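You operate a simulated robot arm through the tools that you are given. There is no shell and no other tool. Be economical: measure what you need, move in short steps, check, and stop when the job is done.

Carry out the task below with a simulated two-armed robot. There is one attempt and no reset: what you move stays moved.

JOB
Harden the filler in the teal pocket further with two heater shots.
Fine: a third would crack it; heater button on; touch no patch; heater back on its rest, button off. Set down upright: hand heater.

It is judged by the outcome, as a careful person would: the job done as asked, and still so three seconds after it is handed in. It fails if anything else is knocked over, pushed out of place, dropped, spilled or broken.

ROBOT AND FRAMES
Two 7-joint arms with two-finger parallel grippers on one trunk, on a base that drives. Base frame: it is fixed to the floor where the robot stands at the start and does not move with it; the origin is under the middle of the robot, x ahead of it, y to its left, z up. Readings come in cm, degrees, newtons and seconds.
The left shoulder is at the start at [5, 18.7, 106], the right one opposite. With the tool pointing down near the work surface each hand reaches from about 10 to 66 cm from the robot's upright axis, wherever it stands, measured 20 degrees to its own side. Places, roughly: heater button [50, 20, 80]; teal pocket [70, 0, 70]. Payload 3.43 kg a hand.
Tool frame (each hand has its own): the origin (TCP) lies between the finger pads and is the grasp point; the fingertips stand 3 cm ahead of it; z points along the fingers, y is the line along which they close. The gripper opens to 9.4 cm. The fingers are 2.8 cm wide and 1 cm thick; the gripper's body (5 by 9.6 cm) begins 5.5 cm behind the TCP.
Orientation is told as [roll, pitch, yaw] about the base's x, y, z axes, in that order, counted from this pose: with the fingers straight down and closing along the base's y, the tool's x points along the base's -x, its y along +y and its z along -z.

CONTROLS
- The arms move only by the tool apply_moves. It takes "left_rows", "right_rows" or both (then of equal length, played together; a hand with none holds still); each is a list of rows, each an object (a shift or turn left out is 0, a gripper value left out holds the last) with "travel": the shift along the tool's x, y, z in units of 300 mm (1.0 is 300 mm), a list of three; "dr": the turn, a rotation vector about the tool's x, y, z in units of 45 degrees (1.0 is 45 degrees), a list of three. In form: [{"travel": [x, y, z], "dr": [wx, wy, wz]}, ...]. A call has 1 to 8 rows; each row is the pose to reach, as a shift and turn from the pose commanded when the call began, along the tool's axes at that moment. "left_grip" and "right_grip" are, for a hand that has rows, the opening, from 0 (shut) to 1 (fully open), set as the call begins (left out, the last holds). A call with a number of a shift or a turn outside -1 to 1 is refused whole. A row lasts 0.2 s, in which the tool goes at most 5 cm and 8.6 degrees; a call with a longer step from one row to the next is refused whole, and so is a gripper value outside its range. A pose out of reach is approached as far as the arm can. The call stops where the force on the tool passes 90 N (or 10 N more than at its start, if that is more) or the arm is blocked; 0.2 s more then pass. Each finger travels about 15.3 cm/s and halts on what it meets, pressing with about 41 N; the grip force reading is that of the motor and also rises with nothing between the fingers. The clock runs only during rows and for 0.2 s after the last one: add rows that repeat a pose to give the fingers time. The reply holds the time, the measured pose of the TCP, the force on the tool along the base axes, the opening and the grip force, in the units named above and with some noise, with the torque about the TCP (base axes, N m) and any sound that the robot's microphone picked up.
- Cameras (640 x 400 px; columns grow to the right, rows downward): "scene" is now at [14.89, 2.39, 123.6]; the picture's right is [0.28, -0.96, 0.00], its down [-0.48, -0.14, -0.87] and it looks along [0.83, 0.25, -0.50] (base axes); focal length 239 px, centre (320, 200). "left" rides on the left gripper at [7.6, -1.4, -10.3] in its tool frame; the picture's right is [0.18, 0.98, 0.00], its down [-0.75, 0.14, -0.64] and it looks along [-0.63, 0.12, 0.77] (tool axes); focal length 243 px, centre (320, 200). "right" rides on the right gripper at [7.6, 1.4, -10.2] in its tool frame; the picture's right is [-0.18, 0.98, 0.00], its down [-0.75, -0.14, -0.64] and it looks along [-0.63, -0.12, 0.77] (tool axes); focal length 243 px, centre (320, 200).
- get_image(camera): a new picture of that camera. No time passes.
- lift_body(by): slides the trunk up (or, below 0, down) by that many cm; the arms and the scene camera ride with it, the base frame stays. It gives what a move gives, with no picture.
- drive_base(legs): drives the robot by 1 to 6 legs, each [ahead, left, turn to the left] in cm, cm and degrees, along the robot's own axes; the way and the turn of a leg run together, so that a leg with both is an arc; at most 150 cm and 180 degrees a leg. The arms and the cameras ride along, it lands a little off, and it stops where it bumps. It gives what a move gives.
- head_to(pan, tilt): turns the head with the scene camera to pan (to the left, within 80 degrees either way) and tilt (down, from -29 to 69), counted from straight ahead of the robot. It gives what a move gives.
- locate(camera, pixels): for up to 12 pixels [column, row] of the newest picture of that camera ("zoom" is the newest enlarged one), the place [x, y, z] in the base frame of the surface seen there, good to about 0.2 cm, but the place of the scene camera against the robot may be out by one fixed shift of up to 1.2 cm in any direction. No time passes.
- zoom(camera, box): a new picture of the part [left, top, right, bottom] of that camera's present view, enlarged. No time passes.
- finish_job(): hands the job in; it is judged then, once.

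Go step by step. Measure first, check grasps and placings, and put right what went wrong. The budget is 80 turns and 58 pictures, counting those below and the enlarged ones. Unless the task says otherwise, let go and move clear before handing in, and close with one line.

The tools are called after ">>>" as a command line: name --argument value ..., lists and objects as JSON in quotes. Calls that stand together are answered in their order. apply_moves: Moves the arms, as the interface text tells. Its arguments: {"type":"object","properties":{"left_rows":{"type":"array"},"left_grip":{"type":"number"},"right_rows":{"type":"array"},"right_grip":{"type":"number"}},"required":[]} The other tools are called the same way: lift_body (by) slides the trunk up or down; drive_base (legs) drives the base; head_to (pan, tilt) turns the head that bears the scene camera; get_image (camera) takes a picture; locate (camera, pixels) gives the place of the surface under pixels of a picture; zoom (camera, box) takes an enlarged picture of a part of a camera's view; finish_job () hands the job in.

At the start:

```text
clock: 0.0
left_ee_pos: [30.04, 16.11, 111.5]
left_tool_rot: [-0.1, 0.0, 0.1]
left_ft_force: [0.4, -1.5, 0.8]
left_moment: [0.01, 0.01, 0.0]
left_opening: 9.39
left_finger_force: 0.0
right_ee_pos: [33.56, -6.03, 106.88]
right_tool_rot: [0.1, 0.0, -0.1]
right_ft_force: [-0.4, 0.4, -1.1]
right_moment: [-0.01, 0.01, 0.04]
right_opening: 9.41
right_finger_force: 0.0
trunk travel left (down, up): [-27.5, 15.7]
robot x, y, heading: [-0.11, -0.09, 0.1]
head pan, tilt: [16.5, 29.9]
```

scene: 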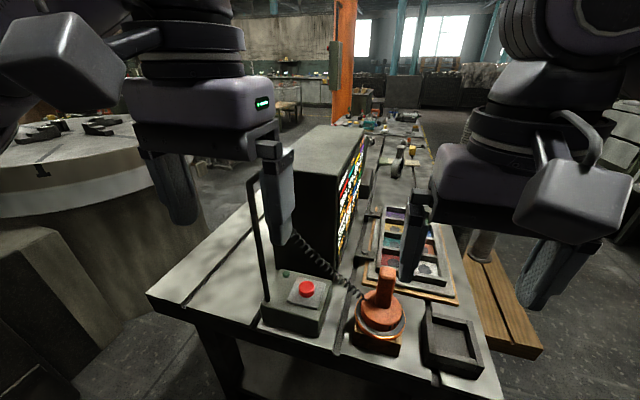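
right: 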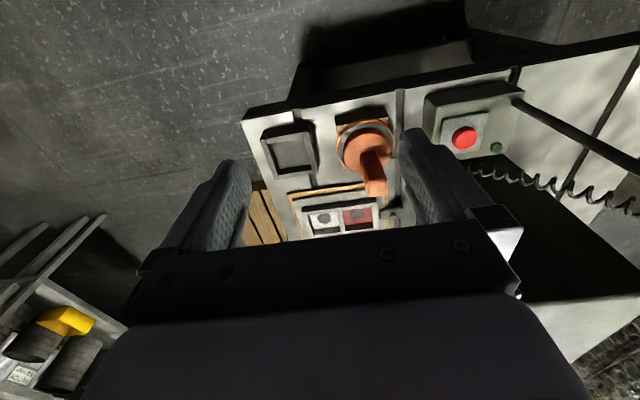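
left: 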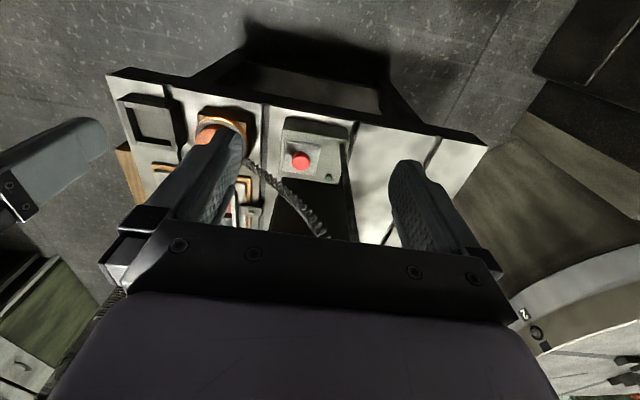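

The scene shows the heater (orange, about px 383,305), the red button box (306,288) and the palette with pockets (410,245). I'll zoom in and locate these.

>>> zoom --camera "scene" --box '[340, 180, 500, 300]'

>>> zoom --camera "scene" --box '[240, 220, 500, 390]'

>>> locate --camera "scene" --pixels '[[306, 287], [386, 271], [384, 300], [378, 320], [376, 345], [450, 345], [390, 215], [425, 270], [286, 274], [340, 330], [320, 150], [330, 275]]'

```text
3.33 times, centred on (420, 240) of scene
```

zoom: 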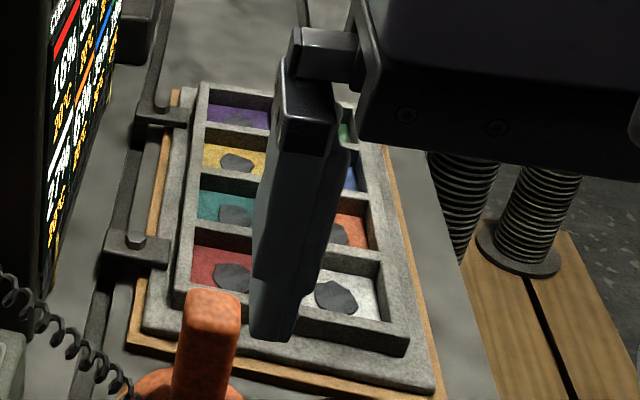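

```text
2.35 times, centred on (370, 305) of scene
```

zoom: 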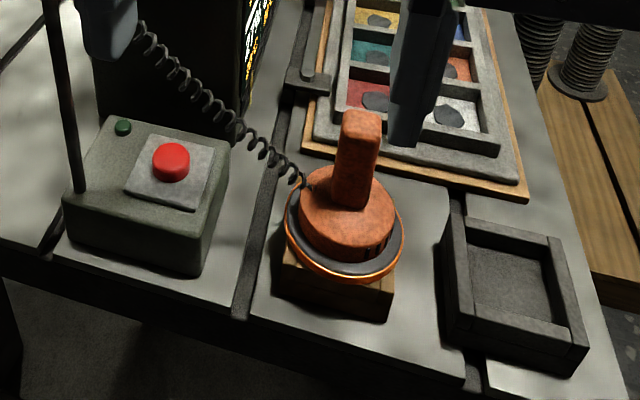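

```text
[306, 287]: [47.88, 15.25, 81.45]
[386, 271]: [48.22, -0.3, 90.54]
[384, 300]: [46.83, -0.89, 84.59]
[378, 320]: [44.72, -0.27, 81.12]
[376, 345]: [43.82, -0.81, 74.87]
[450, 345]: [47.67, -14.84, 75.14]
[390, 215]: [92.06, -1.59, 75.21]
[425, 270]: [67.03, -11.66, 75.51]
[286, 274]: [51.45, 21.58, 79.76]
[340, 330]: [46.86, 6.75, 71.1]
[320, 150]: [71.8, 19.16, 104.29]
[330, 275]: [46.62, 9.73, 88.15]
```

The heater has an upright handle at about [48,-0.5,90] and the teal pocket is partly hidden by the right finger. The lit panel (345,200) may hold instructions, so I'll look at it and move the right hand aside.

>>> zoom --camera "scene" --box '[320, 120, 400, 260]'

>>> apply_moves --right_rows '[{"travel": [0, -0.15, 0]}, {"travel": [0, -0.3, 0]}, {"travel": [0, -0.45, 0]}, {"travel": [0, -0.6, 0]}]'

>>> get_image --camera "scene"

>>> get_image --camera "right"

```text
2.86 times, centred on (360, 190) of scene
```

zoom: 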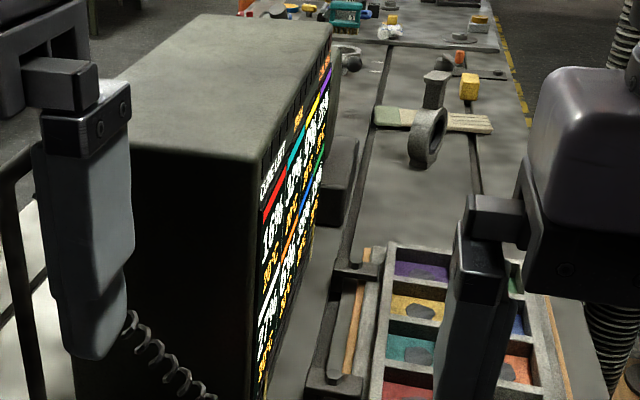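

```text
clock: 1.0
left_ee_pos: [30.15, 16.15, 111.66]
left_tool_rot: [-0.1, 0.0, 0.0]
left_ft_force: [0.0, 0.0, -0.1]
left_moment: [-0.03, 0.02, -0.02]
left_opening: 9.37
left_finger_force: 0.0
right_ee_pos: [33.56, -24.1, 106.79]
right_tool_rot: [0.1, 0.0, 0.1]
right_ft_force: [-0.3, 0.5, -0.3]
right_moment: [0.0, 0.02, -0.01]
right_opening: 9.42
right_finger_force: 0.1
trunk travel left (down, up): [-27.5, 15.7]
robot x, y, heading: [0.02, -0.02, 0.2]
head pan, tilt: [16.5, 29.9]
```

```text
51 pictures are left
```

scene: 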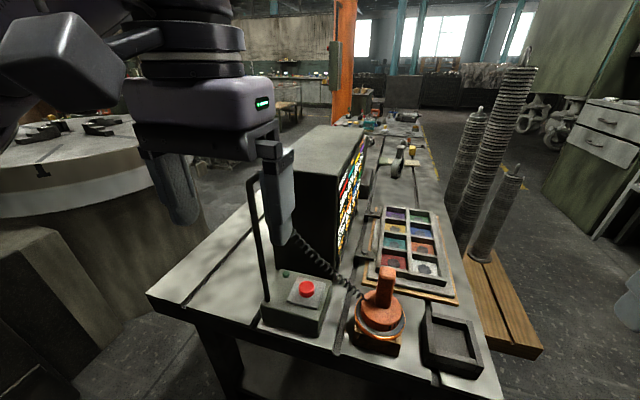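

```text
50 pictures are left
```

right: 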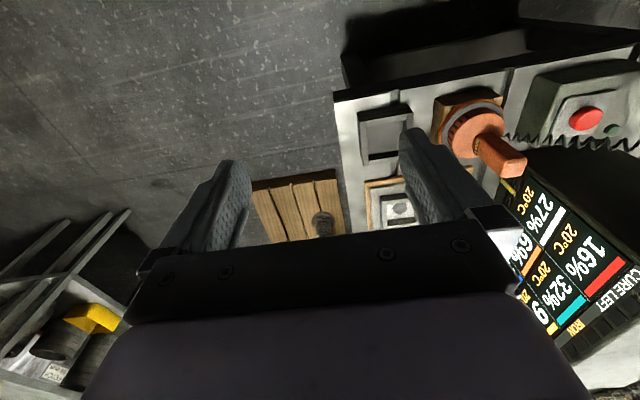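

The right picture shows a display: "CURE LEFT", with a % and °C per colour (red 16%, teal 32%...). I'll enlarge it, and the palette.

>>> zoom --camera "right" --box '[500, 150, 640, 370]'

>>> zoom --camera "scene" --box '[350, 190, 480, 310]'

>>> locate --camera "zoom" --pixels '[[180, 240], [185, 270], [230, 260], [235, 290], [150, 220], [330, 200], [300, 330], [390, 450], [100, 480], [180, 200], [200, 120], [280, 240]]'

```text
1.82 times, centred on (570, 260) of right
```

zoom: 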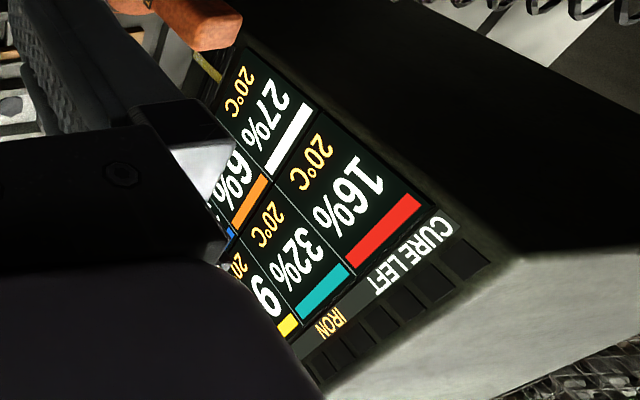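

```text
3.33 times, centred on (415, 250) of scene
```

zoom: 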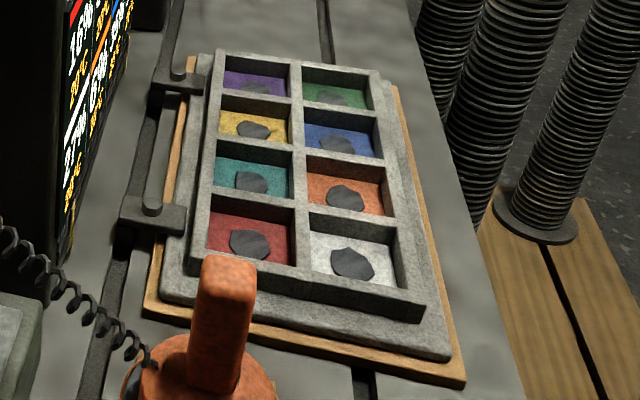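

```text
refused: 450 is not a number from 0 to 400
```

The teal pocket is in the second row from the near side, left column (zoom px 250,180). I'll measure its corners.

>>> locate --camera "zoom" --pixels '[[252, 182], [216, 148], [294, 156], [295, 203], [212, 191], [222, 180], [253, 243], [345, 198], [205, 270], [422, 305], [385, 82], [219, 56]]'

>>> zoom --camera "scene" --box '[330, 255, 430, 365]'

>>> locate --camera "zoom" --pixels '[[300, 40], [370, 40], [310, 150], [370, 150], [330, 210], [240, 230], [420, 250], [310, 300], [200, 250], [460, 270], [200, 320], [400, 350]]'

```text
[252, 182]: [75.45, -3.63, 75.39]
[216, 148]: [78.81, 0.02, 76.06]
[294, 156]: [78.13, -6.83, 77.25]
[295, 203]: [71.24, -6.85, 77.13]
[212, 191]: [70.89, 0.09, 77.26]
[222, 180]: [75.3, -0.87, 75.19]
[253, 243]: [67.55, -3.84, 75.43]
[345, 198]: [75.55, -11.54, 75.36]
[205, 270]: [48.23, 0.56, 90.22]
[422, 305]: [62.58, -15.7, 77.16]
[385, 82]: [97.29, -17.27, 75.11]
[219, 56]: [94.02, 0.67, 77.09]
```

```text
3.64 times, centred on (380, 310) of scene
```

zoom: 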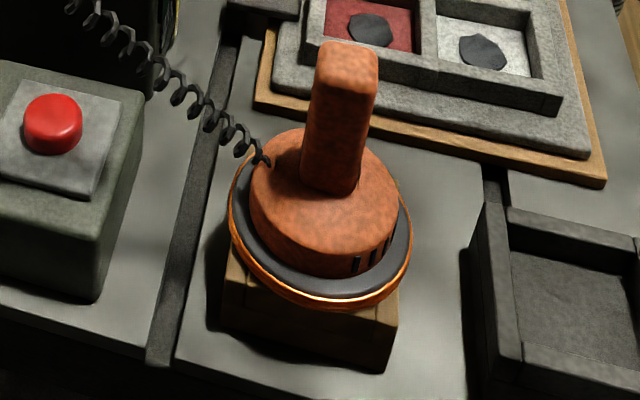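

```text
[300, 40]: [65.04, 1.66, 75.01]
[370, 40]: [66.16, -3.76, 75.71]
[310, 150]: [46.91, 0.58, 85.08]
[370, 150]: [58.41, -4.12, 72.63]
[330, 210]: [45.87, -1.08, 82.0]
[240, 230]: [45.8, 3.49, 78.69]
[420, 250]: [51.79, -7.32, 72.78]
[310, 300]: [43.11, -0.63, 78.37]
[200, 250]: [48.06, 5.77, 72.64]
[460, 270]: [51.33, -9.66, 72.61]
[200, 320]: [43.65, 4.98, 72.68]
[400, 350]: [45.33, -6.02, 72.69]
```

Table top is z≈72.6; the heater is about 10 cm wide, with its handle at z 82–90; the teal pocket centre is near [75,-3.5]. I need to drive ahead, so I'll look down to see the clearance to the table, and up at the display.

>>> head_to --pan 0 --tilt 65

>>> get_image --camera "scene"

>>> locate --camera "scene" --pixels '[[320, 390], [320, 350], [320, 300], [320, 250], [250, 350], [150, 350], [420, 350], [520, 350], [320, 200], [200, 250], [420, 250], [150, 250]]'

```text
clock: 2.0
left_ee_pos: [30.24, 16.1, 111.64]
left_tool_rot: [-0.1, 0.0, 0.0]
left_ft_force: [0.8, -0.6, 0.3]
left_moment: [-0.02, 0.01, 0.01]
left_opening: 9.41
left_finger_force: 0.1
right_ee_pos: [33.61, -24.02, 106.87]
right_tool_rot: [0.1, 0.0, -0.2]
right_ft_force: [0.4, 0.2, 0.1]
right_moment: [0.0, 0.0, 0.03]
right_opening: 9.39
right_finger_force: 0.0
trunk travel left (down, up): [-27.5, 15.7]
robot x, y, heading: [-0.11, -0.38, -0.1]
head pan, tilt: [0.0, 65.0]
```

```text
46 pictures are left
```

scene: 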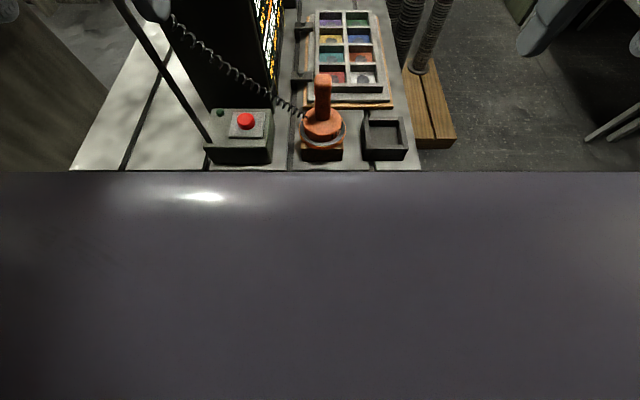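

```text
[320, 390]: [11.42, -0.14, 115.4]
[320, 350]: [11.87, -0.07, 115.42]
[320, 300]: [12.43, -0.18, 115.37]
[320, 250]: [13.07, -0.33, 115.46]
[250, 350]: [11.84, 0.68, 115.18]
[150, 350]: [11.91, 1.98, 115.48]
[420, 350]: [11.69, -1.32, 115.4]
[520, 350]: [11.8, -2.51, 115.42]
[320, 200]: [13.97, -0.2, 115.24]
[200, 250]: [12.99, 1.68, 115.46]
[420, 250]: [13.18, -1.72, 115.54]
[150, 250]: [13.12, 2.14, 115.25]
```

The base is hidden from the head. I'll tilt the right hand's camera backward to see the gap between the base and the table.

>>> apply_moves --right_rows '[{"dr": [0, 0.18, 0]}, {"dr": [0, 0.36, 0]}, {"dr": [0, 0.54, 0]}, {"dr": [0, 0.72, 0]}, {"dr": [0, 0.9, 0]}]'

>>> get_image --camera "right"

```text
clock: 3.2
left_ee_pos: [30.1, 16.08, 111.57]
left_tool_rot: [-0.1, 0.0, 0.1]
left_ft_force: [0.4, 0.7, 0.1]
left_moment: [-0.03, -0.01, 0.0]
left_opening: 9.4
left_finger_force: 0.0
right_ee_pos: [33.62, -24.01, 106.83]
right_tool_rot: [0.2, 40.6, 0.1]
right_ft_force: [-0.6, -1.4, 0.0]
right_moment: [0.02, -0.02, 0.01]
right_opening: 9.39
right_finger_force: 0.1
trunk travel left (down, up): [-27.5, 15.7]
robot x, y, heading: [0.01, -0.13, -0.1]
head pan, tilt: [0.0, 65.0]
```

```text
45 pictures are left
```

right: 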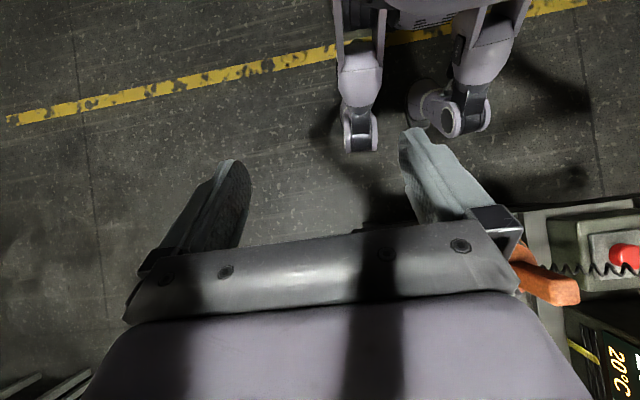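

>>> locate --camera "right" --pixels '[[361, 150], [360, 80], [445, 135], [440, 10], [470, 115], [385, 195], [530, 220], [490, 60], [380, 60], [340, 190]]'

```text
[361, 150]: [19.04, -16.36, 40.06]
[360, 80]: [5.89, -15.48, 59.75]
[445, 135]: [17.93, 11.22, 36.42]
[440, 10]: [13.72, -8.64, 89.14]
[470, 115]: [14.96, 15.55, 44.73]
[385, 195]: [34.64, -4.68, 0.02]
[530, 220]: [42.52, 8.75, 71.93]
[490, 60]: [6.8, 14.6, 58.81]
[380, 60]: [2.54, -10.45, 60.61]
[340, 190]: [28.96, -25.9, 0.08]
```

Knees reach x≈19 and the table edge is at x≈42, so there's room to drive ~13 cm ahead. I'll bring the right hand level, then drive ahead and to the right so the left hand works the heater and the right camera watches the display.

>>> apply_moves --right_rows '[{"dr": [0, -0.18, 0]}, {"dr": [0, -0.36, 0]}, {"dr": [0, -0.54, 0]}, {"dr": [0, -0.72, 0]}, {"dr": [0, -0.9, 0]}]'

>>> drive_base --legs '[[0, -16, 0], [13, 0, 0]]'

>>> head_to --pan 28 --tilt 35

>>> get_image --camera "scene"

>>> get_image --camera "left"

```text
clock: 4.4
left_ee_pos: [30.23, 16.04, 111.47]
left_tool_rot: [0.0, -0.1, 0.2]
left_ft_force: [-0.5, -0.2, -0.1]
left_moment: [0.01, 0.0, -0.02]
left_opening: 9.4
left_finger_force: 0.0
right_ee_pos: [33.54, -24.07, 106.79]
right_tool_rot: [0.1, -0.2, -0.2]
right_ft_force: [0.8, 0.1, -0.4]
right_moment: [-0.03, 0.01, -0.03]
right_opening: 9.38
right_finger_force: 0.1
trunk travel left (down, up): [-27.5, 15.7]
robot x, y, heading: [0.13, -0.06, 0.0]
head pan, tilt: [0.0, 65.0]
```

```text
clock: 7.3
left_ee_pos: [43.06, 0.26, 111.56]
left_tool_rot: [0.0, 0.1, 0.2]
left_ft_force: [0.0, -0.2, -0.2]
left_moment: [-0.02, -0.01, -0.02]
left_opening: 9.39
left_finger_force: 0.1
right_ee_pos: [46.52, -39.87, 106.61]
right_tool_rot: [0.1, 0.0, 0.0]
right_ft_force: [-0.2, -0.1, 0.1]
right_moment: [0.01, 0.05, 0.01]
right_opening: 9.41
right_finger_force: 0.0
trunk travel left (down, up): [-27.5, 15.7]
robot x, y, heading: [12.84, -15.65, 0.0]
head pan, tilt: [0.0, 65.0]
```

```text
clock: 8.3
left_ee_pos: [43.12, 0.26, 111.47]
left_tool_rot: [-0.1, 0.1, 0.0]
left_ft_force: [0.1, 0.2, -0.3]
left_moment: [0.0, 0.02, -0.02]
left_opening: 9.4
left_finger_force: 0.1
right_ee_pos: [46.39, -39.96, 106.95]
right_tool_rot: [0.1, -0.1, -0.1]
right_ft_force: [0.1, 0.4, 0.2]
right_moment: [0.01, 0.0, 0.04]
right_opening: 9.4
right_finger_force: 0.0
trunk travel left (down, up): [-27.5, 15.7]
robot x, y, heading: [12.81, -16.21, 0.1]
head pan, tilt: [28.0, 35.0]
```

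```text
44 pictures are left
```

scene: 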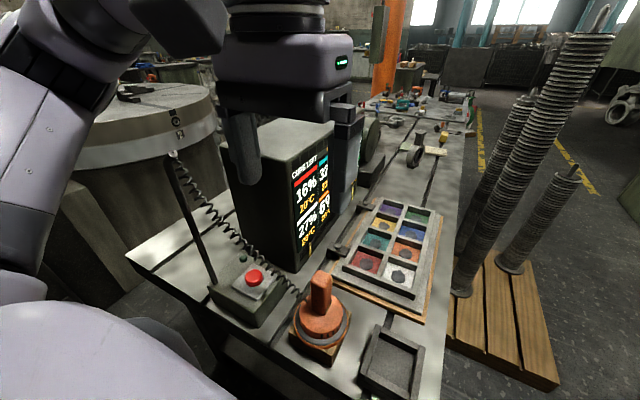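

```text
43 pictures are left
```

left: 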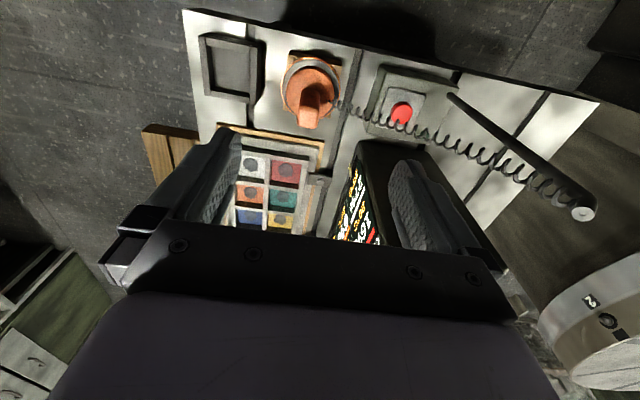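

The scene now views the panel well. I'll locate the button, handle, rod and pockets with the left wrist camera, which has no fixed shift.

>>> locate --camera "left" --pixels '[[402, 112], [312, 105], [310, 124], [584, 212], [460, 100], [253, 168], [288, 171], [284, 196], [248, 193], [390, 85], [420, 95], [370, 145]]'

>>> zoom --camera "left" --box '[230, 20, 450, 240]'

>>> locate --camera "scene" --pixels '[[255, 274], [320, 275], [322, 285], [172, 154], [275, 315], [212, 285], [367, 263], [401, 274], [377, 242]]'

>>> zoom --camera "scene" --box '[200, 240, 360, 370]'

```text
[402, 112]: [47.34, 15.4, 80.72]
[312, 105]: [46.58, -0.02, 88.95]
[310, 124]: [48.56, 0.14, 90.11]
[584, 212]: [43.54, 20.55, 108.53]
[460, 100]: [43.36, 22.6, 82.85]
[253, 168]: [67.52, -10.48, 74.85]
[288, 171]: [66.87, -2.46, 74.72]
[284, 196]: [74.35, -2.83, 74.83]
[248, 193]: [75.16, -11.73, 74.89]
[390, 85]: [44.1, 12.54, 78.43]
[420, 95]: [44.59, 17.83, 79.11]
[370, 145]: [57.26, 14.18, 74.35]
```

```text
1.82 times, centred on (340, 130) of left
```

zoom: 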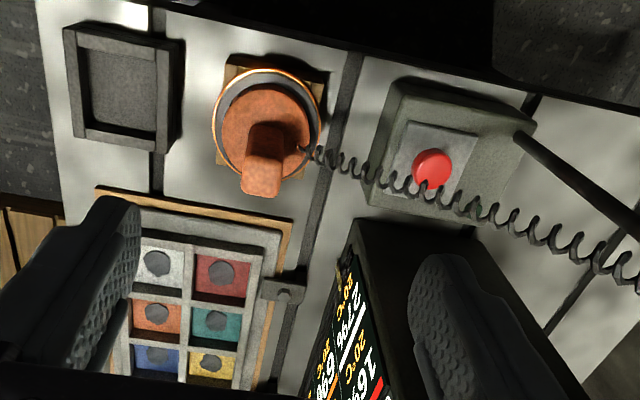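

```text
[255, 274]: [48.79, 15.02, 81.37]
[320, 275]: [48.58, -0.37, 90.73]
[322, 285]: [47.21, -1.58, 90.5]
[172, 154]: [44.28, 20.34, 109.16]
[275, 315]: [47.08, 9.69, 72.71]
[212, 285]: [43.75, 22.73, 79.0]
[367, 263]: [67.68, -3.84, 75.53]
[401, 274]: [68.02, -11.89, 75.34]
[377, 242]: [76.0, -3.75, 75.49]
```

```text
3.08 times, centred on (280, 305) of scene
```

zoom: 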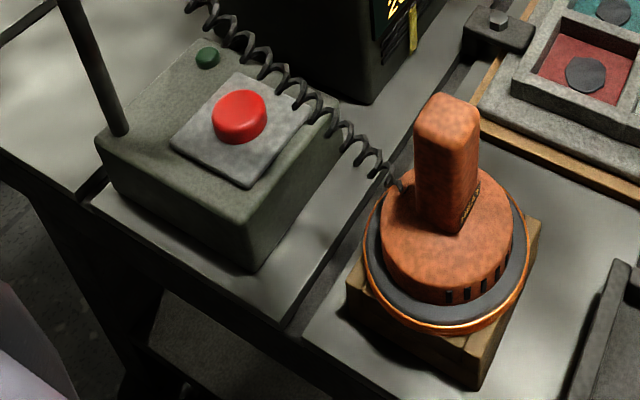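

There's a rod at about [43.5,21,80–109] next to the button. I need to know where the left forearm runs before bringing that hand near it.

>>> locate --camera "scene" --pixels '[[60, 60], [110, 30], [30, 150], [30, 250], [180, 20], [270, 20], [300, 60], [240, 60], [100, 340], [20, 60]]'

>>> head_to --pan 50 --tilt 10

>>> get_image --camera "scene"

```text
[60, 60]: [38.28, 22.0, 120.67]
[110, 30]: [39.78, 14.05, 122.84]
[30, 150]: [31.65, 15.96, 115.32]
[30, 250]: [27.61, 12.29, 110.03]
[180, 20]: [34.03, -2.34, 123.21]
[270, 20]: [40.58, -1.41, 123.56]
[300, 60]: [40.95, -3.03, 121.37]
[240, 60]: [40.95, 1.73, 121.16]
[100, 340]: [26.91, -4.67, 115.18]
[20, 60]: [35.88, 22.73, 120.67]
```

```text
clock: 9.2
left_ee_pos: [42.96, 0.24, 111.58]
left_tool_rot: [0.0, -0.1, 0.1]
left_ft_force: [0.1, 0.0, 0.1]
left_moment: [-0.01, 0.0, -0.04]
left_opening: 9.39
left_finger_force: 0.0
right_ee_pos: [46.4, -39.72, 106.85]
right_tool_rot: [0.0, -0.1, 0.1]
right_ft_force: [-0.4, 0.4, -0.4]
right_moment: [-0.03, 0.02, 0.02]
right_opening: 9.37
right_finger_force: 0.1
trunk travel left (down, up): [-27.5, 15.7]
robot x, y, heading: [13.24, -16.18, 0.0]
head pan, tilt: [50.0, 10.0]
```

```text
40 pictures are left
```

scene: 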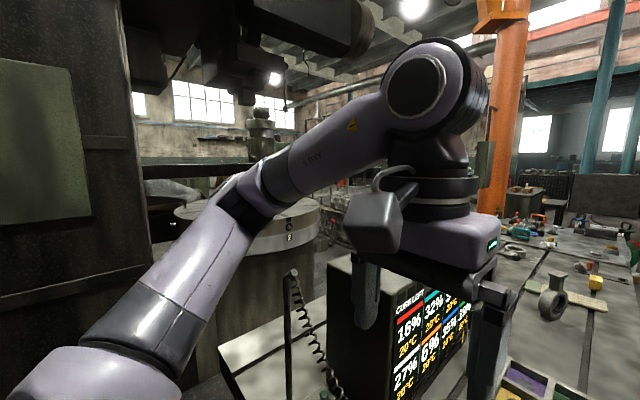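

The left elbow would swing into the rod or the display box, so the right hand is the safer one for both button and heater. I'll check the springs on the right side, and the box, for clearance.

>>> head_to --pan 5 --tilt 25

>>> get_image --camera "scene"

```text
clock: 10.3
left_ee_pos: [42.91, 0.21, 111.57]
left_tool_rot: [-0.1, -0.1, 0.2]
left_ft_force: [-0.1, 0.7, 0.5]
left_moment: [0.02, 0.0, 0.01]
left_opening: 9.42
left_finger_force: 0.0
right_ee_pos: [46.52, -39.85, 106.8]
right_tool_rot: [0.1, -0.1, 0.0]
right_ft_force: [1.1, -0.7, 0.1]
right_moment: [0.02, 0.01, -0.04]
right_opening: 9.41
right_finger_force: 0.0
trunk travel left (down, up): [-27.5, 15.7]
robot x, y, heading: [12.92, -16.01, 0.1]
head pan, tilt: [5.0, 25.0]
```

```text
39 pictures are left
```

scene: 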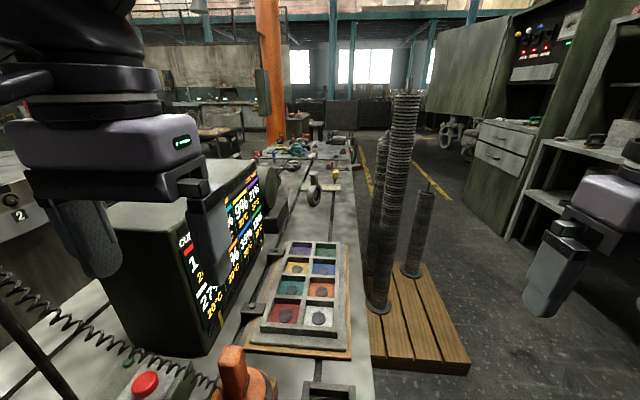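

>>> locate --camera "scene" --pixels '[[380, 295], [405, 110], [373, 255], [388, 140], [412, 265], [428, 195], [386, 220], [230, 175], [120, 210], [205, 330], [240, 250]]'

```text
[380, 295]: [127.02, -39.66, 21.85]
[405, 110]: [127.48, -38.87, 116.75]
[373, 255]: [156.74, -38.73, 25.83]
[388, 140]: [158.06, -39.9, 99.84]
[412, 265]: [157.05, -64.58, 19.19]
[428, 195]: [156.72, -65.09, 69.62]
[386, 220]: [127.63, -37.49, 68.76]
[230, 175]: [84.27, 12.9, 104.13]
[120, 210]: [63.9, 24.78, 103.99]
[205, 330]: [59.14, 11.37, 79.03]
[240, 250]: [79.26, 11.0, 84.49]
```

The springs are far off (x>125), so the right side is clear. I'll pull the left arm back clear of the rod, then shift the base ahead and left.

>>> apply_moves --left_rows '[{"travel": [0.12, 0.02, -0.05]}, {"travel": [0.24, 0.05, -0.1]}, {"travel": [0.36, 0.08, -0.15]}, {"travel": [0.48, 0.1, -0.2]}, {"travel": [0.6, 0.13, -0.2]}]'

>>> head_to --pan 50 --tilt 20

>>> get_image --camera "scene"

```text
clock: 11.6
left_ee_pos: [27.82, 3.42, 117.5]
left_tool_rot: [-2.4, -7.3, 5.2]
left_ft_force: [0.9, 0.2, 0.5]
left_moment: [-0.04, -0.03, 0.08]
left_opening: 9.44
left_finger_force: 0.1
right_ee_pos: [46.49, -39.88, 106.8]
right_tool_rot: [0.1, -0.1, 0.0]
right_ft_force: [-0.1, -0.1, 0.8]
right_moment: [-0.01, 0.01, -0.02]
right_opening: 9.4
right_finger_force: 0.0
trunk travel left (down, up): [-27.5, 15.7]
robot x, y, heading: [13.06, -15.68, 0.1]
head pan, tilt: [5.0, 25.0]
stopped in row 5 (left hand): the force on the tool passed its limit at 92 N (the readings are from after the stop); the commanded pose is now the measured one
```

```text
clock: 12.7
left_ee_pos: [27.66, 3.52, 117.48]
left_tool_rot: [-2.3, -7.2, 5.3]
left_ft_force: [7.2, 1.5, 0.5]
left_moment: [-0.06, -0.16, 0.31]
left_opening: 9.38
left_finger_force: 0.0
right_ee_pos: [46.56, -39.86, 106.81]
right_tool_rot: [0.1, 0.0, 0.0]
right_ft_force: [0.1, 0.3, 0.1]
right_moment: [0.01, 0.01, -0.01]
right_opening: 9.38
right_finger_force: 0.0
trunk travel left (down, up): [-27.5, 15.7]
robot x, y, heading: [12.85, -16.06, -0.0]
head pan, tilt: [50.0, 20.0]
```

```text
38 pictures are left
```

scene: 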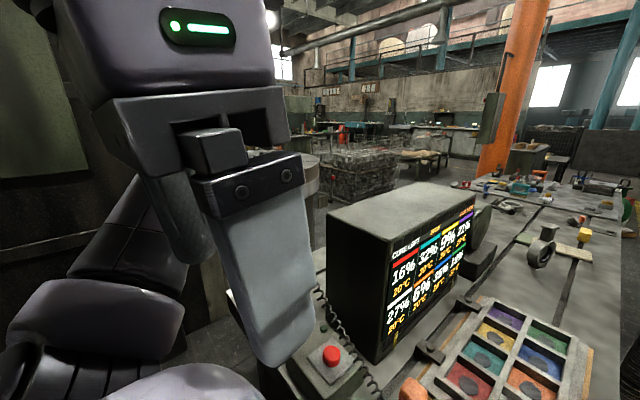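

The left hand met the robot's own body while retracting. I'll ease it forward and left, away from the trunk.

>>> apply_moves --left_rows '[{"travel": [-0.1, 0.05, 0]}, {"travel": [-0.1, 0.17, 0]}, {"travel": [-0.06, 0.3, 0]}, {"travel": [-0.06, 0.4, 0]}]'

>>> get_image --camera "scene"

```text
clock: 13.7
left_ee_pos: [29.89, 12.23, 115.6]
left_tool_rot: [-2.4, -7.2, 5.0]
left_ft_force: [0.0, -0.3, 0.2]
left_moment: [0.01, 0.0, 0.01]
left_opening: 9.39
left_finger_force: 0.0
left hand out of reach, approached as far as the arm can: row 3, 4
right_ee_pos: [46.39, -39.82, 106.93]
right_tool_rot: [0.0, 0.0, 0.0]
right_ft_force: [0.2, 0.1, -0.6]
right_moment: [0.01, -0.01, -0.04]
right_opening: 9.4
right_finger_force: 0.0
trunk travel left (down, up): [-27.5, 15.7]
robot x, y, heading: [13.0, -15.91, -0.0]
head pan, tilt: [50.0, 20.0]
```

```text
37 pictures are left
```

scene: 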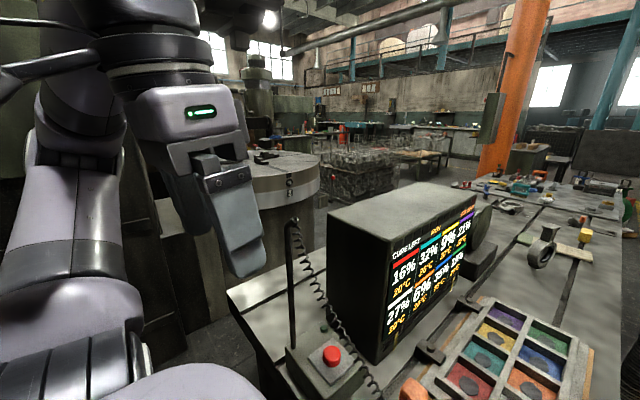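

The left arm is clear. I'll raise the trunk slightly for clearance over the rod, then drive ahead 6.5 and left 7.

>>> lift_body --by 5

>>> drive_base --legs '[[6.5, 0, 0], [0, 7, 0]]'

>>> head_to --pan 30 --tilt 40

>>> get_image --camera "scene"

```text
clock: 14.6
left_ee_pos: [29.77, 12.12, 120.56]
left_tool_rot: [-2.4, -7.3, 5.1]
left_ft_force: [-0.6, 0.5, -0.1]
left_moment: [-0.01, -0.04, -0.01]
left_opening: 9.39
left_finger_force: 0.0
right_ee_pos: [46.49, -39.82, 111.87]
right_tool_rot: [0.1, -0.1, 0.0]
right_ft_force: [0.6, 0.0, -0.5]
right_moment: [0.03, -0.01, 0.03]
right_opening: 9.4
right_finger_force: 0.0
trunk travel left (down, up): [-32.5, 10.7]
robot x, y, heading: [12.82, -16.22, -0.2]
head pan, tilt: [50.0, 20.0]
```

```text
clock: 15.5
left_ee_pos: [30.43, 12.13, 120.56]
left_tool_rot: [-2.5, -7.3, 5.0]
left_ft_force: [0.0, 0.6, 0.2]
left_moment: [0.0, -0.01, 0.0]
left_opening: 9.4
left_finger_force: 0.1
right_ee_pos: [47.24, -39.9, 111.88]
right_tool_rot: [0.1, -0.1, -0.1]
right_ft_force: [-1.0, -0.2, -0.3]
right_moment: [0.0, -0.02, -0.01]
right_opening: 9.41
right_finger_force: 0.0
trunk travel left (down, up): [-32.5, 10.7]
robot x, y, heading: [13.4, -15.72, 0.2]
head pan, tilt: [50.0, 20.0]
stopped in leg 1: the robot was blocked; the commanded pose is now the measured one
```

```text
clock: 16.3
left_ee_pos: [30.6, 12.22, 120.62]
left_tool_rot: [-2.4, -7.2, 5.0]
left_ft_force: [0.3, 0.5, -0.3]
left_moment: [0.02, 0.0, 0.03]
left_opening: 9.39
left_finger_force: 0.0
right_ee_pos: [47.17, -39.81, 111.82]
right_tool_rot: [0.0, -0.1, -0.1]
right_ft_force: [0.1, 0.2, -0.1]
right_moment: [-0.01, 0.01, 0.01]
right_opening: 9.4
right_finger_force: 0.0
trunk travel left (down, up): [-32.5, 10.7]
robot x, y, heading: [14.13, -15.84, 0.1]
head pan, tilt: [30.0, 40.0]
```

```text
36 pictures are left
```

scene: 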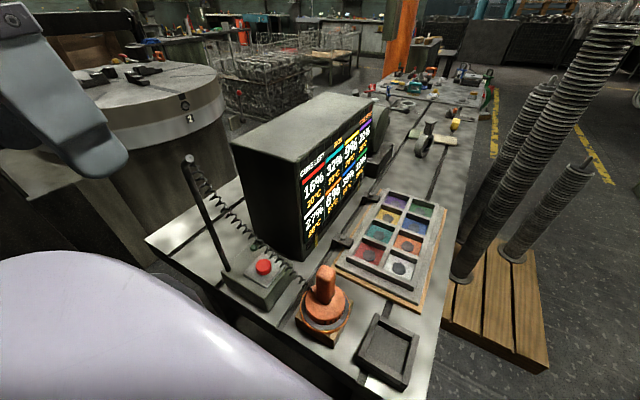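

The base was blocked at x≈14 by the table; nothing looks displaced. I'll back off slightly and go left, and make up the reach by tilting the hand when holding the heater.

>>> drive_base --legs '[[-1, 0, 0], [0, 10, 0]]'

>>> get_image --camera "scene"

```text
clock: 18.2
left_ee_pos: [29.63, 22.22, 120.49]
left_tool_rot: [-2.4, -7.2, 5.2]
left_ft_force: [0.2, 0.7, -0.4]
left_moment: [-0.03, -0.02, 0.0]
left_opening: 9.39
left_finger_force: 0.1
right_ee_pos: [46.19, -29.88, 111.78]
right_tool_rot: [-0.1, 0.0, -0.1]
right_ft_force: [-0.1, 0.2, 0.2]
right_moment: [0.0, 0.03, -0.03]
right_opening: 9.39
right_finger_force: 0.0
trunk travel left (down, up): [-32.5, 10.7]
robot x, y, heading: [12.76, -5.72, 0.1]
head pan, tilt: [30.0, 40.0]
```

```text
35 pictures are left
```

scene: 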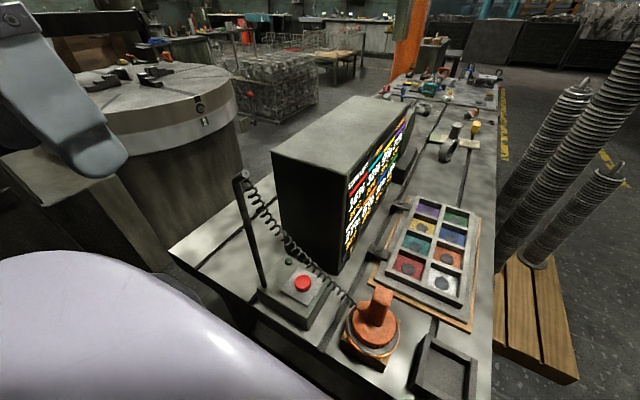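

I'll check exactly where the coiled cord runs relative to the button before pressing, using scene px along the cord and the button.

>>> zoom --camera "scene" --box '[230, 160, 410, 370]'

>>> apply_moves --right_rows '[{"travel": [0, 0.16, 0]}, {"travel": [0, 0.32, 0]}, {"travel": [0, 0.48, 0]}, {"travel": [0.02, 0.64, 0]}, {"travel": [0.04, 0.8, 0]}, {"travel": [0.06, 0.9, 0]}]' --right_grip 0

>>> get_image --camera "right"

```text
1.90 times, centred on (320, 265) of scene
```

zoom: 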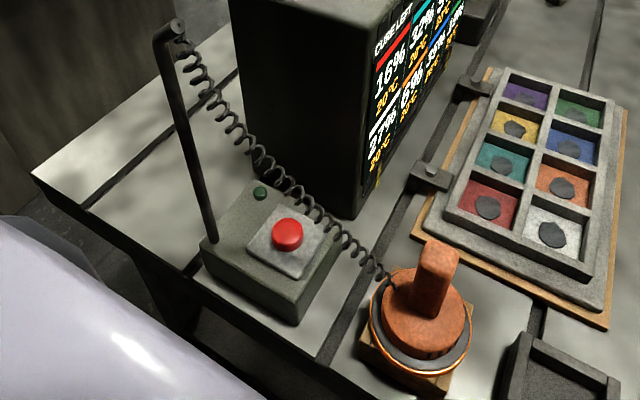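

```text
clock: 19.6
left_ee_pos: [29.56, 22.22, 120.54]
left_tool_rot: [-2.3, -7.2, 5.2]
left_ft_force: [0.1, -0.3, -0.4]
left_moment: [-0.01, 0.02, 0.0]
left_opening: 9.42
left_finger_force: 0.1
right_ee_pos: [44.48, -2.82, 111.74]
right_tool_rot: [0.0, -0.1, -0.1]
right_ft_force: [0.6, 0.3, -0.5]
right_moment: [-0.04, 0.04, 0.01]
right_opening: 0.0
right_finger_force: 33.5
trunk travel left (down, up): [-32.5, 10.7]
robot x, y, heading: [12.64, -5.97, -0.2]
head pan, tilt: [30.0, 40.0]
```

```text
33 pictures are left
```

right: 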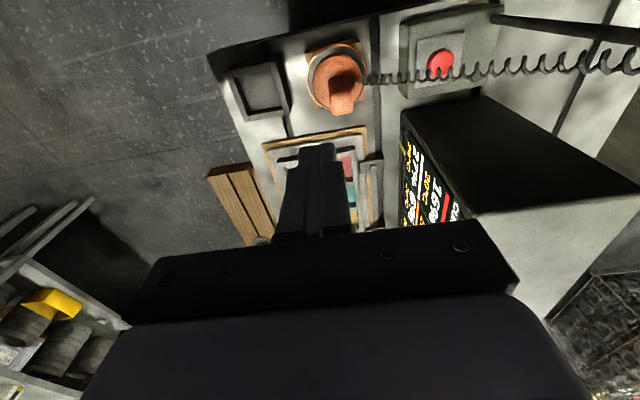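

>>> zoom --camera "right" --box '[290, 10, 540, 160]'

>>> locate --camera "right" --pixels '[[440, 58], [437, 50], [466, 70], [500, 68], [545, 66], [605, 62], [405, 77], [385, 78], [343, 78], [343, 108], [322, 80], [351, 166]]'

```text
2.56 times, centred on (415, 85) of right
```

zoom: 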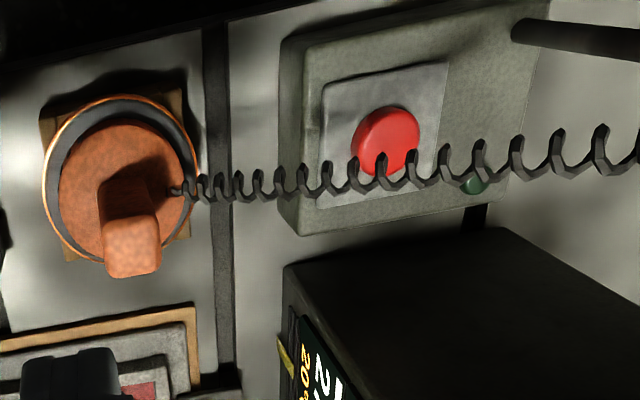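

```text
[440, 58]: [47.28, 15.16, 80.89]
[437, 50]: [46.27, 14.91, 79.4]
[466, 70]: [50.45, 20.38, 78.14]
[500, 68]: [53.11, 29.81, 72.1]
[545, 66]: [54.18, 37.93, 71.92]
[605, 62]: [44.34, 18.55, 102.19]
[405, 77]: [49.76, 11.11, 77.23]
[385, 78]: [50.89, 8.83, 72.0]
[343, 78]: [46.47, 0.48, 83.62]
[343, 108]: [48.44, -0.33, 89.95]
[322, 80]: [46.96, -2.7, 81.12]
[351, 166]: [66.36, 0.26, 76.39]
```

The cord runs over the near side of the button at roughly [45,15,97], so a vertical hand would foul it. I'll back the base off and come in from the front under the cord, with the closed fingers tilted 45°.

>>> drive_base --legs '[[-11, 0, 0], [0, 8, 0]]'

>>> apply_moves --right_rows '[{"travel": [0, 0, 0.1], "dr": [0, -0.17, 0]}, {"travel": [0, 0.05, 0.2], "dr": [0, -0.34, 0]}, {"travel": [0, 0.1, 0.3], "dr": [0, -0.51, 0]}, {"travel": [0, 0.17, 0.4], "dr": [0, -0.68, 0]}, {"travel": [0, 0.25, 0.5], "dr": [0, -0.84, 0]}, {"travel": [0, 0.32, 0.6], "dr": [0, -1.0, 0]}]'

>>> get_image --camera "scene"

```text
clock: 21.8
left_ee_pos: [18.5, 30.11, 120.46]
left_tool_rot: [-2.4, -7.2, 5.2]
left_ft_force: [0.0, -0.5, 0.4]
left_moment: [-0.01, -0.01, 0.01]
left_opening: 9.43
left_finger_force: 0.1
right_ee_pos: [33.49, 5.21, 111.78]
right_tool_rot: [-0.1, 0.0, 0.0]
right_ft_force: [0.2, 0.2, 0.0]
right_moment: [-0.04, 0.01, -0.01]
right_opening: 0.0
right_finger_force: 33.2
trunk travel left (down, up): [-32.5, 10.7]
robot x, y, heading: [1.63, 1.85, 0.1]
head pan, tilt: [30.0, 40.0]
```

```text
clock: 23.4
left_ee_pos: [18.57, 30.11, 120.46]
left_tool_rot: [-2.4, -7.3, 5.3]
left_ft_force: [1.0, 0.0, 0.2]
left_moment: [0.0, -0.02, 0.02]
left_opening: 9.38
left_finger_force: 0.0
right_ee_pos: [35.82, 13.41, 94.92]
right_tool_rot: [2.4, -45.2, -5.2]
right_ft_force: [0.8, 0.2, -0.4]
right_moment: [-0.01, -0.01, -0.03]
right_opening: 0.01
right_finger_force: 32.6
trunk travel left (down, up): [-32.5, 10.7]
robot x, y, heading: [1.5, 2.23, -0.0]
head pan, tilt: [30.0, 40.0]
stopped in row 6 (right hand): the arm was blocked; the commanded pose is now the measured one
```

```text
31 pictures are left
```

scene: 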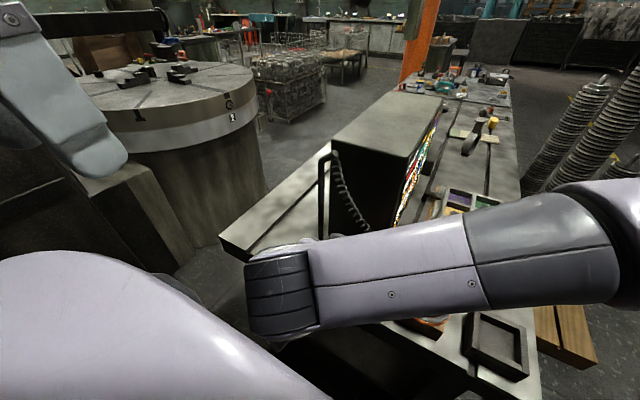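

The right forearm jammed against the chest when reaching across. I'll move the hand back to the right and drive the base further left instead.

>>> apply_moves --right_rows '[{"travel": [0, -0.12, 0]}, {"travel": [0, -0.24, 0]}, {"travel": [0, -0.36, 0]}, {"travel": [0, -0.36, 0], "dr": [0.05, 0, 0.1]}]'

>>> drive_base --legs '[[0, 12, 0]]'

>>> get_image --camera "scene"

>>> get_image --camera "right"

```text
clock: 24.4
left_ee_pos: [18.52, 30.17, 120.42]
left_tool_rot: [-2.4, -7.2, 5.1]
left_ft_force: [-0.2, 0.9, 0.7]
left_moment: [-0.02, 0.02, -0.01]
left_opening: 9.41
left_finger_force: 0.0
right_ee_pos: [34.99, 2.72, 94.67]
right_tool_rot: [4.5, -45.3, -11.4]
right_ft_force: [-0.1, -0.1, -0.2]
right_moment: [0.01, -0.01, 0.02]
right_opening: 0.0
right_finger_force: 32.8
trunk travel left (down, up): [-32.5, 10.7]
robot x, y, heading: [1.68, 1.77, -0.0]
head pan, tilt: [30.0, 40.0]
```

```text
clock: 26.1
left_ee_pos: [18.58, 41.99, 120.47]
left_tool_rot: [-2.4, -7.2, 5.2]
left_ft_force: [-1.0, 0.8, -0.7]
left_moment: [0.02, -0.03, -0.01]
left_opening: 9.39
left_finger_force: 0.2
right_ee_pos: [35.22, 14.61, 94.6]
right_tool_rot: [4.4, -45.2, -11.1]
right_ft_force: [0.0, -0.5, -0.7]
right_moment: [0.0, -0.02, 0.01]
right_opening: 0.0
right_finger_force: 32.5
trunk travel left (down, up): [-32.5, 10.7]
robot x, y, heading: [1.21, 14.24, -0.1]
head pan, tilt: [30.0, 40.0]
```

```text
30 pictures are left
```

scene: 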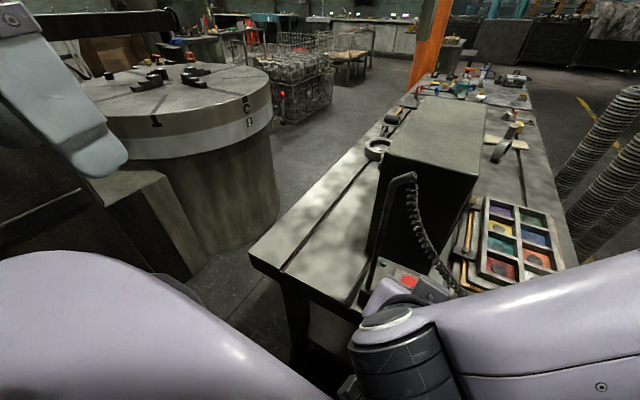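

```text
29 pictures are left
```

right: 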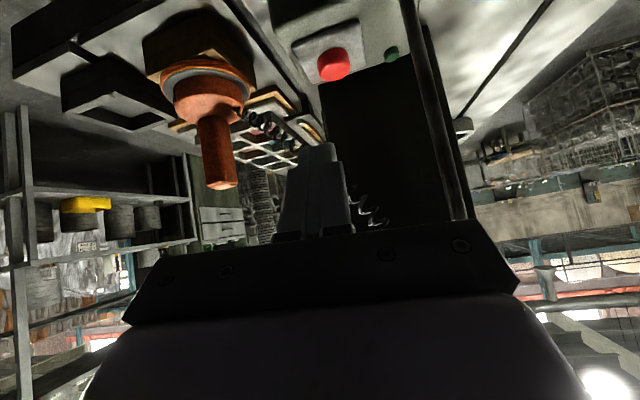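

The hand is now in front of the button under the cord (button at right px 333,62). I'll measure it once more from here.

>>> locate --camera "right" --pixels '[[332, 52], [332, 60], [320, 62], [346, 62], [333, 72], [391, 53], [280, 120], [355, 195], [385, 222], [430, 60], [445, 180]]'

```text
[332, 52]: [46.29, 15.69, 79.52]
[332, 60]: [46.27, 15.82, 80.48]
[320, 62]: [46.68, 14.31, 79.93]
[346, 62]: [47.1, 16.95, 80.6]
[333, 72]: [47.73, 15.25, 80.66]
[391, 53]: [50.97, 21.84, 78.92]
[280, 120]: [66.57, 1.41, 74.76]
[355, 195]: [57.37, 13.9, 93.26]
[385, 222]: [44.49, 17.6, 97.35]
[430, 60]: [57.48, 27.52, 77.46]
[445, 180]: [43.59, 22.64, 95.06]
```

Button centre ≈[47.6,15.5], top 80.7. I'll move in to ~1.4 cm above it.

>>> apply_moves --right_rows '[{"travel": [-0.003, 0.016, 0.12]}, {"travel": [-0.006, 0.033, 0.24]}, {"travel": [-0.008, 0.049, 0.346]}, {"travel": [-0.032, 0.063, 0.479]}, {"travel": [-0.032, 0.063, 0.479]}]'

>>> get_image --camera "right"

```text
clock: 27.3
left_ee_pos: [18.61, 41.94, 120.49]
left_tool_rot: [-2.4, -7.3, 5.1]
left_ft_force: [0.3, 0.2, 1.2]
left_moment: [0.0, 0.05, -0.03]
left_opening: 9.41
left_finger_force: 0.1
right_ee_pos: [46.35, 15.39, 85.29]
right_tool_rot: [4.6, -45.2, -11.2]
right_ft_force: [0.2, -0.2, 0.2]
right_moment: [0.04, -0.03, 0.01]
right_opening: 0.01
right_finger_force: 32.9
trunk travel left (down, up): [-32.5, 10.7]
robot x, y, heading: [1.44, 13.78, 0.2]
head pan, tilt: [30.0, 40.0]
```

```text
28 pictures are left
```

right: 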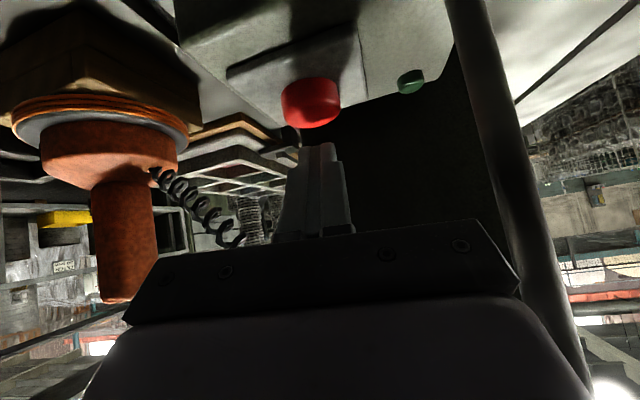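

The finger tips are just above the button. I'll press down and come back up, listening for a click and watching the green lamp.

>>> apply_moves --right_rows '[{"travel": [0.024, -0.002, 0.023]}, {"travel": [0.035, -0.003, 0.035]}, {"travel": [0.045, -0.003, 0.044]}, {"travel": [0.024, -0.002, 0.023]}, {"travel": [0, 0, 0]}]'

>>> zoom --camera "right" --box '[200, 30, 520, 200]'

```text
clock: 28.5
left_ee_pos: [18.65, 42.0, 120.51]
left_tool_rot: [-2.4, -7.2, 5.1]
left_ft_force: [0.1, -0.1, -0.6]
left_moment: [0.0, 0.02, -0.02]
left_opening: 9.38
left_finger_force: 0.0
right_ee_pos: [46.26, 15.55, 85.38]
right_tool_rot: [4.6, -45.1, -11.2]
right_ft_force: [0.0, 0.0, 0.0]
right_moment: [0.01, -0.01, 0.03]
right_opening: 0.03
right_finger_force: 32.7
trunk travel left (down, up): [-32.5, 10.7]
robot x, y, heading: [1.33, 14.04, 0.0]
head pan, tilt: [30.0, 40.0]
```

```text
2.00 times, centred on (360, 115) of right
```

zoom: 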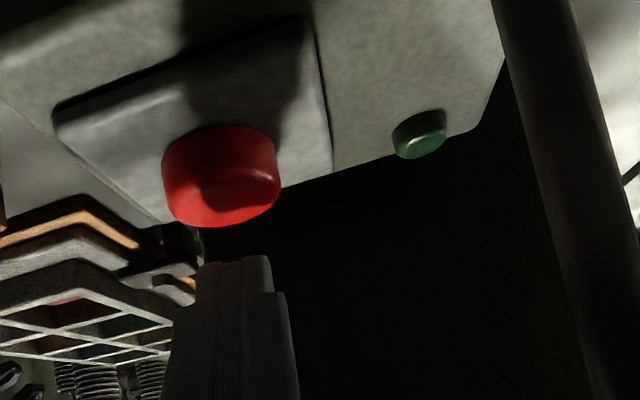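

No click, and the lamp is dark, so the press probably fell short. I'll go down in finer steps and hold to read the force.

>>> apply_moves --right_rows '[{"travel": [0.035, -0.003, 0.035]}, {"travel": [0.047, -0.003, 0.047]}, {"travel": [0.052, -0.004, 0.052]}]'

>>> get_image --camera "right"

```text
clock: 29.3
left_ee_pos: [18.51, 41.95, 120.54]
left_tool_rot: [-2.3, -7.3, 5.1]
left_ft_force: [0.3, 0.5, -0.4]
left_moment: [0.0, 0.01, -0.01]
left_opening: 9.39
left_finger_force: 0.2
right_ee_pos: [46.28, 15.47, 83.2]
right_tool_rot: [4.6, -45.3, -11.3]
right_ft_force: [-0.1, -0.8, 4.8]
right_moment: [-0.05, -0.06, -0.04]
right_opening: 0.03
right_finger_force: 32.7
trunk travel left (down, up): [-32.5, 10.7]
robot x, y, heading: [1.59, 14.13, 0.0]
head pan, tilt: [30.0, 40.0]
heard: click
```

```text
26 pictures are left
```

right: 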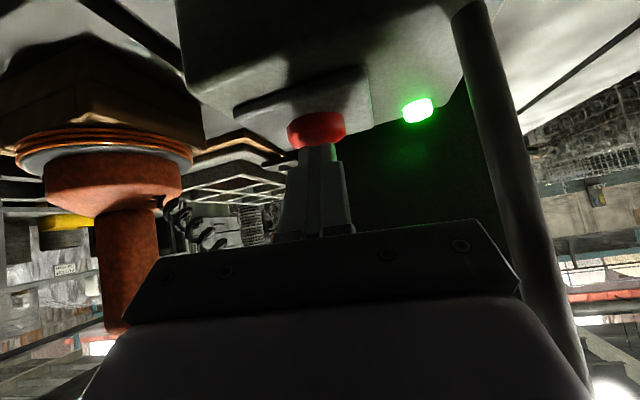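

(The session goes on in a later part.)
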